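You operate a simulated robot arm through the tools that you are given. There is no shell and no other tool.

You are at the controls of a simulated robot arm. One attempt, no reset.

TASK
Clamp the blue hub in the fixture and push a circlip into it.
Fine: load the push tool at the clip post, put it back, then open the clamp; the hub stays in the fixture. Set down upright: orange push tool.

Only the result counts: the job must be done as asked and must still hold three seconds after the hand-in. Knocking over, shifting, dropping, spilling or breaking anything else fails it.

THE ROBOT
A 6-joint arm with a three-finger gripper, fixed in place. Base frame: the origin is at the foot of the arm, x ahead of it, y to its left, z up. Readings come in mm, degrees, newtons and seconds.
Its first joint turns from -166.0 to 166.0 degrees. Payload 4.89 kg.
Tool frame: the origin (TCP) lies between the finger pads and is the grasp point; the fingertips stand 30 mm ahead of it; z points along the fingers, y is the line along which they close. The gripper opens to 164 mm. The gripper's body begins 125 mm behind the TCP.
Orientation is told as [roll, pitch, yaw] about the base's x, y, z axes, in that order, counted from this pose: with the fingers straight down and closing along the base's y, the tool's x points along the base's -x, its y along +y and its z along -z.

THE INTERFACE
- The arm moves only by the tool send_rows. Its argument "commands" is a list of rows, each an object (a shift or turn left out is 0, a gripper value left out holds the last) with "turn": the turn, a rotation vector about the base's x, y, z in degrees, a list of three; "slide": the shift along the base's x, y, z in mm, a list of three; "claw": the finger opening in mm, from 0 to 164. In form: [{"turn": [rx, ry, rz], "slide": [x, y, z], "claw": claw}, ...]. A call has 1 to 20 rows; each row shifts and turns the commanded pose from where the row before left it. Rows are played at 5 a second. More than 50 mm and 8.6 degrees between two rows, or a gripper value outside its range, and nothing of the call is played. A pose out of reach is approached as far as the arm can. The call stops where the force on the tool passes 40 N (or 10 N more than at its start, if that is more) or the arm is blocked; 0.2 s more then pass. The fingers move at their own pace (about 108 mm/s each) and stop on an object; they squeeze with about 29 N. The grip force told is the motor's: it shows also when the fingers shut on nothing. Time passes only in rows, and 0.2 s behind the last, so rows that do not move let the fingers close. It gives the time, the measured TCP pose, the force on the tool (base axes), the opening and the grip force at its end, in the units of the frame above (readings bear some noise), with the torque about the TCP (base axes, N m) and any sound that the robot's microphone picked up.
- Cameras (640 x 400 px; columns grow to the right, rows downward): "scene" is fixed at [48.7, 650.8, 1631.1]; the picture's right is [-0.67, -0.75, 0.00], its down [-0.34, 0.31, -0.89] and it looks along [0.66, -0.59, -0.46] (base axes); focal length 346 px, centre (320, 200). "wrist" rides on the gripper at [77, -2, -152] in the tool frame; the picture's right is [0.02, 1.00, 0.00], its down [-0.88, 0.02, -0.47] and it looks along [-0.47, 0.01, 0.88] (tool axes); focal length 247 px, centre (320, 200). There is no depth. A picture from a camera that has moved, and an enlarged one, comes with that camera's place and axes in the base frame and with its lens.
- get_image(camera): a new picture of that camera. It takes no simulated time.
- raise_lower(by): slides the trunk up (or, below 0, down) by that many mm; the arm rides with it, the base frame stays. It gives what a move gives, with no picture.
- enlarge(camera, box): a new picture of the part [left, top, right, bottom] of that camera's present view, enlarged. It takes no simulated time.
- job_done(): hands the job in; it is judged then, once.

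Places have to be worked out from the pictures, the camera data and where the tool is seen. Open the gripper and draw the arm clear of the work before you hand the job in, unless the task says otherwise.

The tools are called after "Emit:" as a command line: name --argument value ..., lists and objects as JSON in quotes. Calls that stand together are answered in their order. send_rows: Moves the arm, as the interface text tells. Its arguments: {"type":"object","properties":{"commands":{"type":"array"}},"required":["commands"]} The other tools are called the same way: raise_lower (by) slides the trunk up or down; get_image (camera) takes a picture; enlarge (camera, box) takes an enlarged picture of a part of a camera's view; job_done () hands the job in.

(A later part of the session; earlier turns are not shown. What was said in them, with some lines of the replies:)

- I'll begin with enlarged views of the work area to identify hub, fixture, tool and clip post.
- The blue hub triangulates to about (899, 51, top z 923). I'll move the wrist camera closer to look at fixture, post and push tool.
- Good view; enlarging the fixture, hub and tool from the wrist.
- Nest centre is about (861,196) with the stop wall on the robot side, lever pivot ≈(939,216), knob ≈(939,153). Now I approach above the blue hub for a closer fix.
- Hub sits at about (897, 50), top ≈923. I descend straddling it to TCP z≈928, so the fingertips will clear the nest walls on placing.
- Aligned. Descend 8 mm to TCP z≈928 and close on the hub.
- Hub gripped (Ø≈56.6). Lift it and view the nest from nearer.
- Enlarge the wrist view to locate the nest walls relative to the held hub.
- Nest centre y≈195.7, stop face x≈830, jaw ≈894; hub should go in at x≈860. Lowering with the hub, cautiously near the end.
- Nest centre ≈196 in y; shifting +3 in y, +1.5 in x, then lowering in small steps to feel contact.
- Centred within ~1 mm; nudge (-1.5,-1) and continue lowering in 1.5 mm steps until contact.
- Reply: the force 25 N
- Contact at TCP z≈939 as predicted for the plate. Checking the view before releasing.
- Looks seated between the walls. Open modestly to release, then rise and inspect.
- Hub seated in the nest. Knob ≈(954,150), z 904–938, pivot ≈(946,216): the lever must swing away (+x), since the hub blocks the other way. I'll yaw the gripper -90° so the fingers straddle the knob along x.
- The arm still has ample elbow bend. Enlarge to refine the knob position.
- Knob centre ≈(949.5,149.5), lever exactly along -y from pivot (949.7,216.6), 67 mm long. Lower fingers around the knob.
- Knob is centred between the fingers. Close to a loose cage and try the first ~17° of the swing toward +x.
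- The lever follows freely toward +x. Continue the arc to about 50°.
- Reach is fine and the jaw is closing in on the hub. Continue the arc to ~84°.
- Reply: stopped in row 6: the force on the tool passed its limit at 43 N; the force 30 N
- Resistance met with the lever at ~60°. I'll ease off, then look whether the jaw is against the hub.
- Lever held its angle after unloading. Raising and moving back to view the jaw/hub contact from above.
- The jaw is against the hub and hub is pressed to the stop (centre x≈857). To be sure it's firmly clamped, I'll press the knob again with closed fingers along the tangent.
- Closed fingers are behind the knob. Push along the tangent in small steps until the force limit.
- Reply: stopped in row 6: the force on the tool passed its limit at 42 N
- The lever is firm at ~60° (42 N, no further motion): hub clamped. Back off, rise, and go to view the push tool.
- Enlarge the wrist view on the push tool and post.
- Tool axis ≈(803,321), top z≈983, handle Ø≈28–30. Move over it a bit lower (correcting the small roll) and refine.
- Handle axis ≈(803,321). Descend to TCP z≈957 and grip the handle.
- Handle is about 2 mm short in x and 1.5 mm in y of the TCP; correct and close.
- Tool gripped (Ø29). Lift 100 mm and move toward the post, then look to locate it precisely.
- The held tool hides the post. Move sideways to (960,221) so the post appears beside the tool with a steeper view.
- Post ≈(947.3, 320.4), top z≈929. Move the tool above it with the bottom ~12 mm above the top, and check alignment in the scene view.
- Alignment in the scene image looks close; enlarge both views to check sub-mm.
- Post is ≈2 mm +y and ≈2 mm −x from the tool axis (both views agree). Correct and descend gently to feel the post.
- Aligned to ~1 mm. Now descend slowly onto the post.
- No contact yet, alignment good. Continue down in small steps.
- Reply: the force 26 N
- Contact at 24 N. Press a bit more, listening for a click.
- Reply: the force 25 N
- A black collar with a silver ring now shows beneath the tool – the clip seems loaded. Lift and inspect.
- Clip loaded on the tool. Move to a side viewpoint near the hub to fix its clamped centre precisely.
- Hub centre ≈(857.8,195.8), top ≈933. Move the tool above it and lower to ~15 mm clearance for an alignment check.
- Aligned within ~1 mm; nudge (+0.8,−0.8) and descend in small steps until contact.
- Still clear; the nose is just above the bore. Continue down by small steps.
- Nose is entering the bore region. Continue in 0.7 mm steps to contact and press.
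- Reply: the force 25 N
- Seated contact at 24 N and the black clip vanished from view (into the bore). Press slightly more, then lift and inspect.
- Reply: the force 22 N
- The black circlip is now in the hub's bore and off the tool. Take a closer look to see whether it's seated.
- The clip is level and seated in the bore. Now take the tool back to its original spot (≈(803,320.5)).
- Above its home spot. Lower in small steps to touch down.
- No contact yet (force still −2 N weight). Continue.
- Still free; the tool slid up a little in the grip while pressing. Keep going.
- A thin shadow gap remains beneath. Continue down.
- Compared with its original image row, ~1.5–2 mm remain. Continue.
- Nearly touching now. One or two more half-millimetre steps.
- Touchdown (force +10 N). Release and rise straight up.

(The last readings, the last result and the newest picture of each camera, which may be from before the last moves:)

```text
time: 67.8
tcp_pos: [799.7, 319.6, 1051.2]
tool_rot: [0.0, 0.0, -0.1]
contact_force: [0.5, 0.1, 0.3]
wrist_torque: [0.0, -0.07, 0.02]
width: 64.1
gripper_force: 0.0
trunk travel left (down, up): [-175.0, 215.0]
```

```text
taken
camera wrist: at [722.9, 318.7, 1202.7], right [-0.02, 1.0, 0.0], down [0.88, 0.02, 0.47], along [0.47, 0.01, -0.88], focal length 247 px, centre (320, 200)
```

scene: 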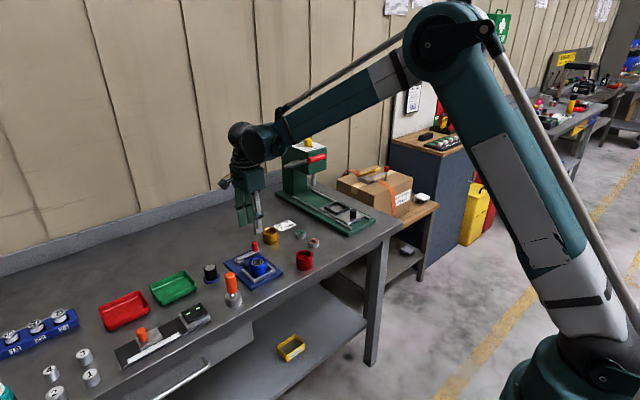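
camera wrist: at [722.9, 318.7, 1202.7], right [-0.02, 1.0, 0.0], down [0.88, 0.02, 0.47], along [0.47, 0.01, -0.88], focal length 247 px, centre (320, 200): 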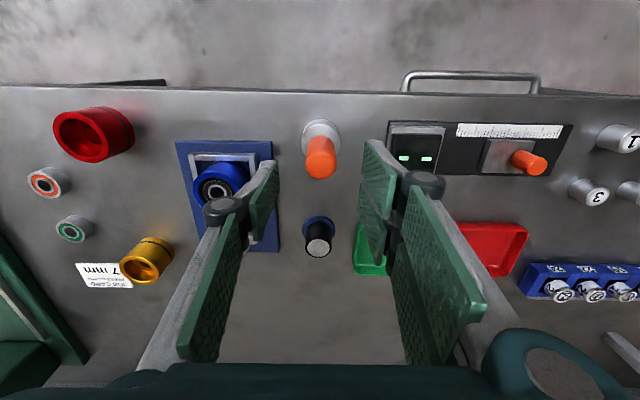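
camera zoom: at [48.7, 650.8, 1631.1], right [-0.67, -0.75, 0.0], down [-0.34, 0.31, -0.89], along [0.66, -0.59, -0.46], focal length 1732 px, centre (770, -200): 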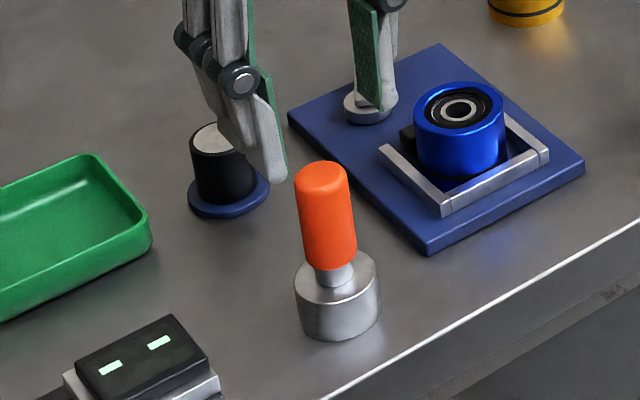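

The tool is back upright at its original spot. Now fly over the hub to inspect the clip before opening the clamp.

Emit:
send_rows --commands '[{"slide": [10, -25, 10]}, {"slide": [10, -25, 10]}, {"slide": [10, -25, 0]}, {"slide": [10, -25, 0]}, {"slide": [20, -22, 0]}, {}]'

Emit:
enlarge --camera "wrist" --box '[260, 90, 380, 190]'

```text
time: 69.2
tcp_pos: [862.8, 198.8, 1069.6]
tool_rot: [0.0, -0.1, -0.1]
contact_force: [0.2, -0.1, 0.0]
wrist_torque: [0.02, 0.02, -0.03]
width: 64.1
gripper_force: 0.1
trunk travel left (down, up): [-175.0, 215.0]
```

```text
4.00 times, centred on (320, 140) of wrist
camera zoom: at [786.1, 196.9, 1221.1], right [-0.02, 1.0, 0.0], down [0.88, 0.02, 0.47], along [0.47, 0.01, -0.88], focal length 988 px, centre (320, 440)
```

zoom: 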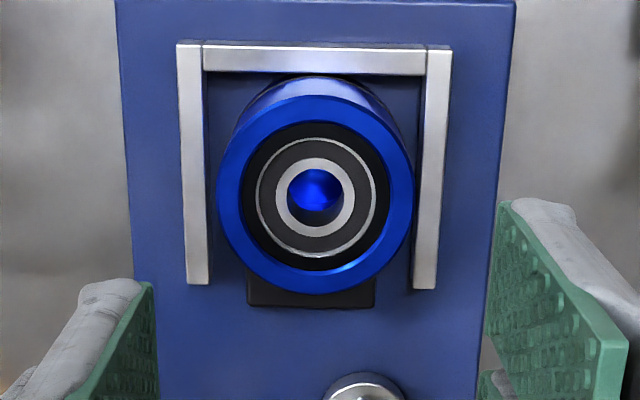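

Circlip is concentric in the bore. Now go to the knob at ≈(1007,183.5) with yaw −30°, fingers straddling it.

Emit:
send_rows --commands '[{"slide": [36, -4, 0], "turn": [0, 0, -7.5], "claw": 60}, {"slide": [36, -4, 0], "turn": [0, 0, -7.5]}, {"slide": [36, -4, 0], "turn": [0, 0, -7.5]}, {"slide": [36, -3.3, 0], "turn": [0, 0, -7.5]}, {"slide": [0, 0, -40]}, {"slide": [0, 0, -30]}, {}]'

Emit:
enlarge --camera "wrist" --box '[220, 80, 420, 240]'

```text
time: 70.8
tcp_pos: [1006.6, 182.2, 997.7]
tool_rot: [0.0, 0.0, -30.1]
contact_force: [0.6, 0.7, -0.2]
wrist_torque: [0.0, 0.04, 0.03]
width: 59.7
gripper_force: 0.2
trunk travel left (down, up): [-175.0, 215.0]
```

```text
2.50 times, centred on (320, 160) of wrist
camera zoom: at [939.3, 220.8, 1150.0], right [0.48, 0.88, 0.0], down [0.77, -0.42, 0.47], along [0.41, -0.23, -0.88], focal length 617 px, centre (320, 300)
```

zoom: 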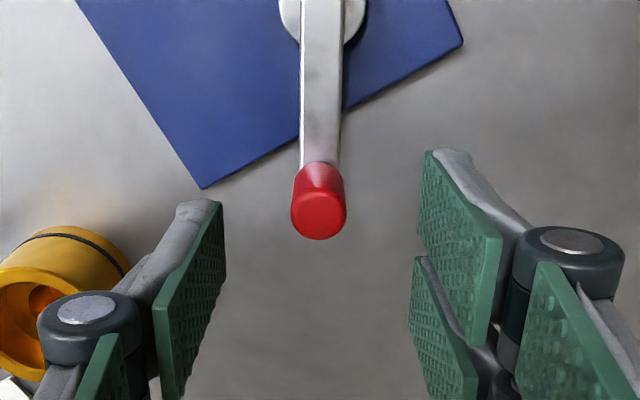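

Lever lines up with the gripper; descend around the knob and close to a loose cage.

Emit:
send_rows --commands '[{"slide": [0, 0, -30]}, {"slide": [0, 0, -26]}, {"claw": 26}, {}, {}]'

Emit:
get_image --camera "wrist"

```text
time: 72.0
tcp_pos: [1007.5, 182.5, 941.5]
tool_rot: [-0.1, 0.0, -30.1]
contact_force: [1.0, -0.3, -0.5]
wrist_torque: [0.0, 0.02, 0.02]
width: 26.0
gripper_force: 0.1
trunk travel left (down, up): [-175.0, 215.0]
```

```text
taken
camera wrist: at [939.1, 219.7, 1095.1], right [0.48, 0.88, 0.0], down [0.77, -0.42, 0.47], along [0.41, -0.23, -0.88], focal length 247 px, centre (320, 200)
```

wrist: 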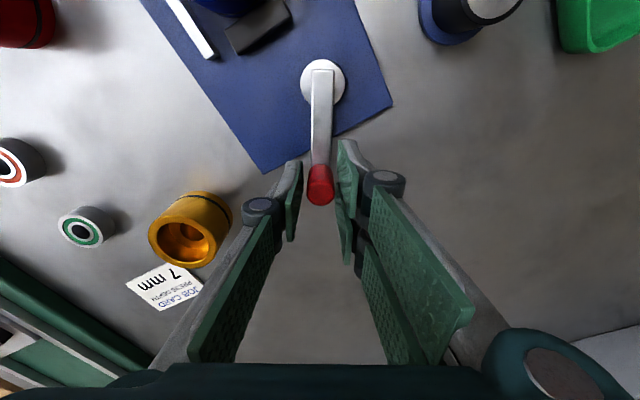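

Caged. Swing the lever back along the reverse arc, first half.

Emit:
send_rows --commands '[{"slide": [-2.61, -4.16, 0], "turn": [0, 0, -4.2]}, {"slide": [-2.9, -3.96, 0], "turn": [0, 0, -4.2]}, {"slide": [-3.19, -3.73, 0], "turn": [0, 0, -4.2]}, {"slide": [-3.46, -3.49, 0], "turn": [0, 0, -4.2]}, {"slide": [-3.7, -3.23, 0], "turn": [0, 0, -4.2]}, {"slide": [-3.92, -2.95, 0], "turn": [0, 0, -4.2]}, {"slide": [-4.13, -2.65, 0], "turn": [0, 0, -4.2]}]'

Emit:
get_image --camera "wrist"

Emit:
enlarge --camera "scene" --box '[215, 205, 305, 295]'

```text
time: 73.6
tcp_pos: [981.7, 160.0, 943.6]
tool_rot: [0.1, 0.1, -59.5]
contact_force: [0.5, 0.1, -0.2]
wrist_torque: [0.0, 0.04, -0.01]
width: 26.1
gripper_force: 0.0
trunk travel left (down, up): [-175.0, 215.0]
```

```text
taken
camera wrist: at [941.3, 225.0, 1096.0], right [0.85, 0.53, 0.0], down [0.46, -0.75, 0.47], along [0.25, -0.4, -0.88], focal length 247 px, centre (320, 200)
```

wrist: 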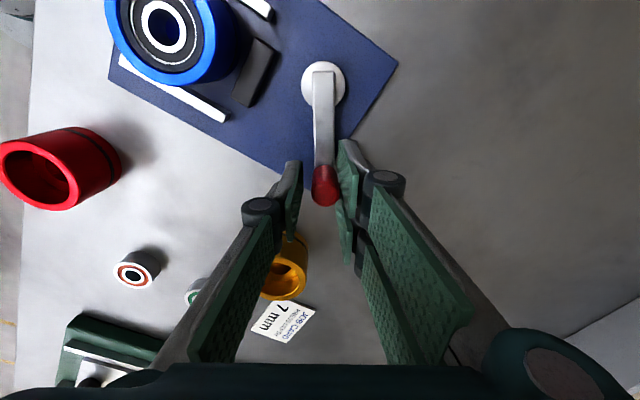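

```text
4.44 times, centred on (260, 250) of scene
camera zoom: at [48.7, 650.8, 1631.1], right [-0.67, -0.75, 0.0], down [-0.34, 0.31, -0.89], along [0.66, -0.59, -0.46], focal length 1540 px, centre (587, -22)
```

zoom: 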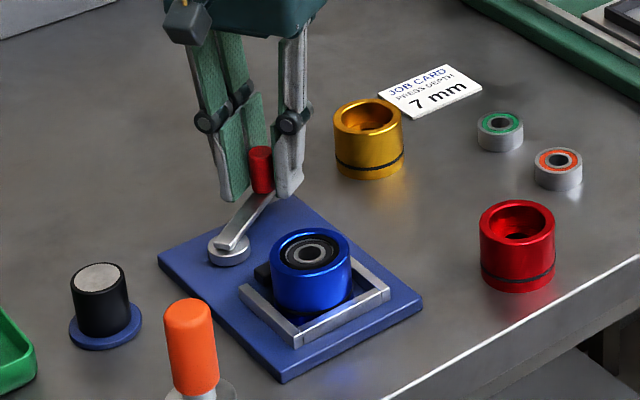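

Lever follows. Continue to the fully open position, with slight overshoot to take up the slack.

Emit:
send_rows --commands '[{"slide": [-4.32, -2.34, 0], "turn": [0, 0, -4.2]}, {"slide": [-4.47, -2.02, 0], "turn": [0, 0, -4.2]}, {"slide": [-4.62, -1.69, 0], "turn": [0, 0, -4.2]}, {"slide": [-4.72, -1.35, 0], "turn": [0, 0, -4.2]}, {"slide": [-4.81, -0.99, 0], "turn": [0, 0, -4.2]}, {"slide": [-4.86, -0.64, 0], "turn": [0, 0, -4.2]}, {"slide": [-4.91, -0.29, 0], "turn": [0, 0, -4.2]}, {"slide": [-2, 0, 0]}, {"slide": [-1.5, 0, 0]}]'

Emit:
get_image --camera "wrist"

Emit:
enlarge --camera "scene" --box '[215, 205, 305, 295]'

```text
time: 75.6
tcp_pos: [945.9, 149.4, 943.3]
tool_rot: [0.0, 0.0, -88.9]
contact_force: [0.6, -1.2, 0.0]
wrist_torque: [0.01, 0.0, -0.04]
width: 26.5
gripper_force: 0.4
trunk travel left (down, up): [-175.0, 215.0]
```

```text
taken
camera wrist: at [942.6, 226.6, 1095.5], right [1.0, 0.04, 0.0], down [0.04, -0.88, 0.47], along [0.02, -0.47, -0.88], focal length 247 px, centre (320, 200)
```

wrist: 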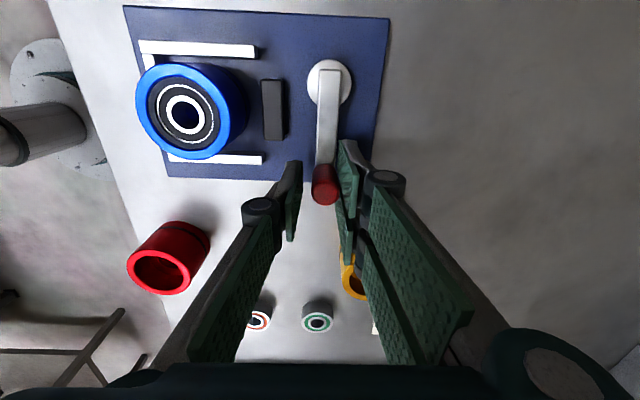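

```text
4.44 times, centred on (260, 250) of scene
camera zoom: at [48.7, 650.8, 1631.1], right [-0.67, -0.75, 0.0], down [-0.34, 0.31, -0.89], along [0.66, -0.59, -0.46], focal length 1540 px, centre (587, -22)
```

zoom: 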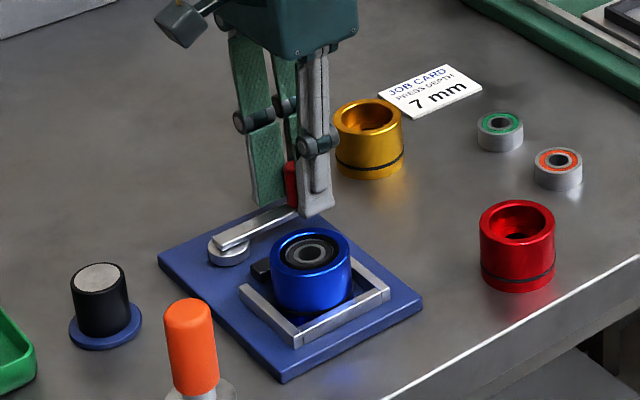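

Lever is essentially back at its start angle. A little more push to check the stop.

Emit:
send_rows --commands '[{"slide": [-1, 0, 0]}, {"slide": [-1, 0, 0]}, {}]'

```text
time: 76.4
tcp_pos: [943.8, 150.5, 943.9]
tool_rot: [0.1, -0.1, -88.9]
contact_force: [7.0, 4.1, 1.9]
wrist_torque: [0.11, -0.29, 0.08]
width: 29.1
gripper_force: 3.2
trunk travel left (down, up): [-175.0, 215.0]
```

The stop is reached (force building, fingers giving). Ease off, open, and withdraw upward and clear of the work.

Emit:
send_rows --commands '[{"slide": [4, 0, 0]}, {"claw": 56}, {}, {"slide": [0, 0, 20]}, {"slide": [0, 0, 40]}, {"slide": [0, 0, 45]}, {"slide": [-30, 0, 45]}, {"slide": [-35, 0, 35]}, {"slide": [-35, 0, 30]}, {}]'

Emit:
get_image --camera "scene"

Emit:
enlarge --camera "scene" --box '[195, 215, 315, 315]'

Emit:
get_image --camera "wrist"

```text
refused: row 7 steps farther than a row can; nothing moved
```

```text
taken
```

scene: 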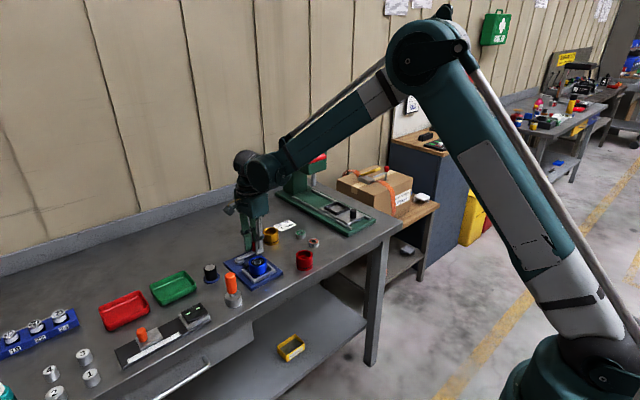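

```text
4.00 times, centred on (255, 265) of scene
camera zoom: at [48.7, 650.8, 1631.1], right [-0.67, -0.75, 0.0], down [-0.34, 0.31, -0.89], along [0.66, -0.59, -0.46], focal length 1386 px, centre (580, -60)
```

zoom: 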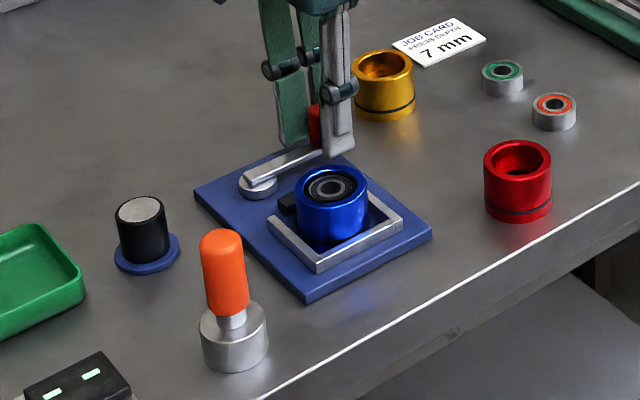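

```text
taken
camera wrist: at [940.7, 226.8, 1095.3], right [1.0, 0.04, 0.0], down [0.04, -0.88, 0.47], along [0.02, -0.47, -0.88], focal length 247 px, centre (320, 200)
```

wrist: 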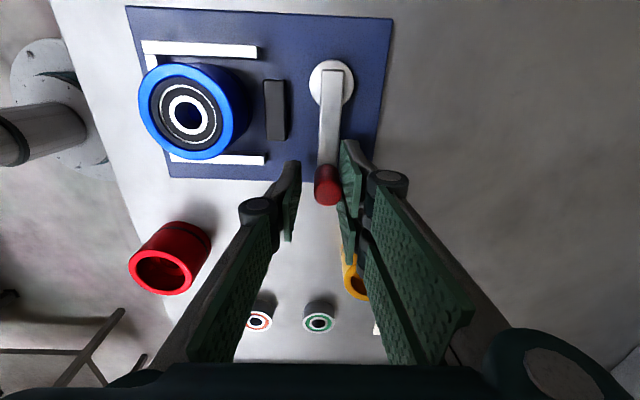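

One row was too long and nothing moved; repeat with shorter steps.

Emit:
send_rows --commands '[{"slide": [4, 0, 0]}, {"claw": 56}, {}, {"slide": [0, 0, 20]}, {"slide": [0, 0, 40]}, {"slide": [0, 0, 45]}, {"slide": [-25, 0, 35]}, {"slide": [-30, 0, 30]}, {"slide": [-35, 0, 30]}, {"slide": [-35, 0, 30]}, {}]'

Emit:
get_image --camera "scene"

Emit:
enlarge --camera "scene" --box '[195, 215, 315, 315]'

Emit:
get_image --camera "wrist"

```text
time: 78.8
tcp_pos: [820.8, 148.5, 1173.6]
tool_rot: [0.0, 0.0, -88.9]
contact_force: [-1.1, -0.6, 0.2]
wrist_torque: [0.03, -0.17, -0.02]
width: 55.9
gripper_force: 0.1
trunk travel left (down, up): [-175.0, 215.0]
```

```text
taken
```

scene: 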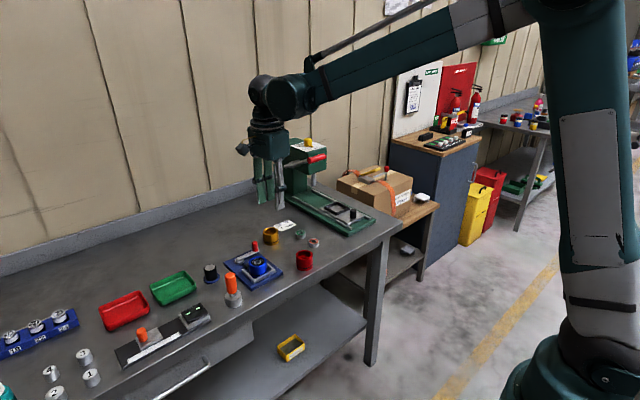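

```text
4.00 times, centred on (255, 265) of scene
camera zoom: at [48.7, 650.8, 1631.1], right [-0.67, -0.75, 0.0], down [-0.34, 0.31, -0.89], along [0.66, -0.59, -0.46], focal length 1386 px, centre (580, -60)
```

zoom: 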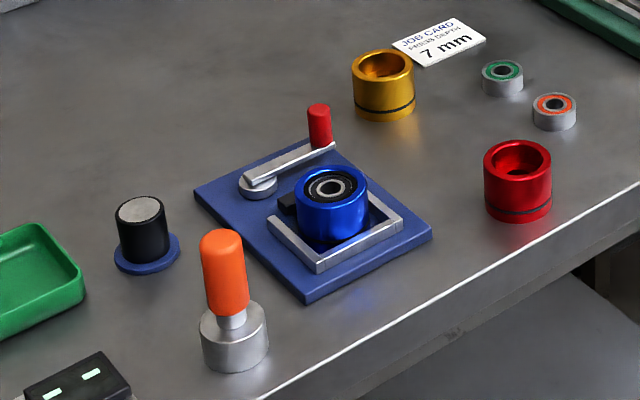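

```text
taken
camera wrist: at [816.6, 225.1, 1325.7], right [1.0, 0.04, 0.0], down [0.04, -0.88, 0.47], along [0.02, -0.47, -0.88], focal length 247 px, centre (320, 200)
```

wrist: 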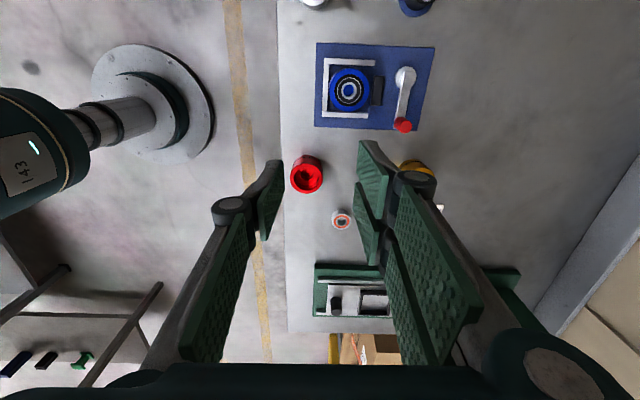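

Lever knob is at exactly its initial image position. Quick check of hub–jaw gap and clip before handing in.

Emit:
enlarge --camera "wrist" --box '[305, 35, 445, 140]'

```text
3.81 times, centred on (375, 88) of wrist
camera zoom: at [816.6, 225.1, 1325.7], right [1.0, 0.04, 0.0], down [0.04, -0.88, 0.47], along [0.02, -0.47, -0.88], focal length 941 px, centre (110, 629)
```

zoom: 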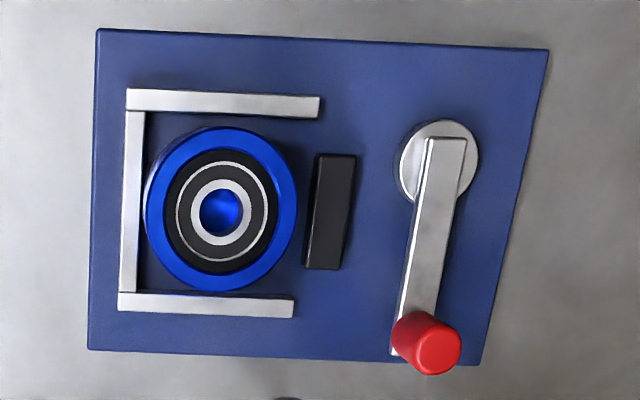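

The jaw is clear of the hub, the hub is in the nest with the circlip fitted, the push tool stands upright in its original place, and the arm is clear. Handing in.

Emit:
job_done

```text
The job is handed in.
```

The job is handed in. The blue hub is in the fixture with a circlip in its bore, and the clamp is open again.

- **Clamping:** I placed the hub in the nest and swung the lever about 60° until it stopped firmly, with the jaw pressing the hub against the stop wall.
- **Loading and pushing:** I loaded the push tool at the clip post, then pressed it onto the hub. The circlip came off the tool and sits level and concentric in the bore. The push force reached about 24 N, and the microphone reported no click, so I judged the seating from the pictures alone.
- **Putting back:** The orange push tool stands upright on its original spot. It slid up a few millimetres in the grip during pressing, and I allowed for that when setting it down.
- **Opening:** The lever is back at its starting position and the last picture shows a gap between the jaw and the hub. The gripper is open and the arm is clear of the work.

In the last pictures, nothing else around the fixture looks knocked over or moved.
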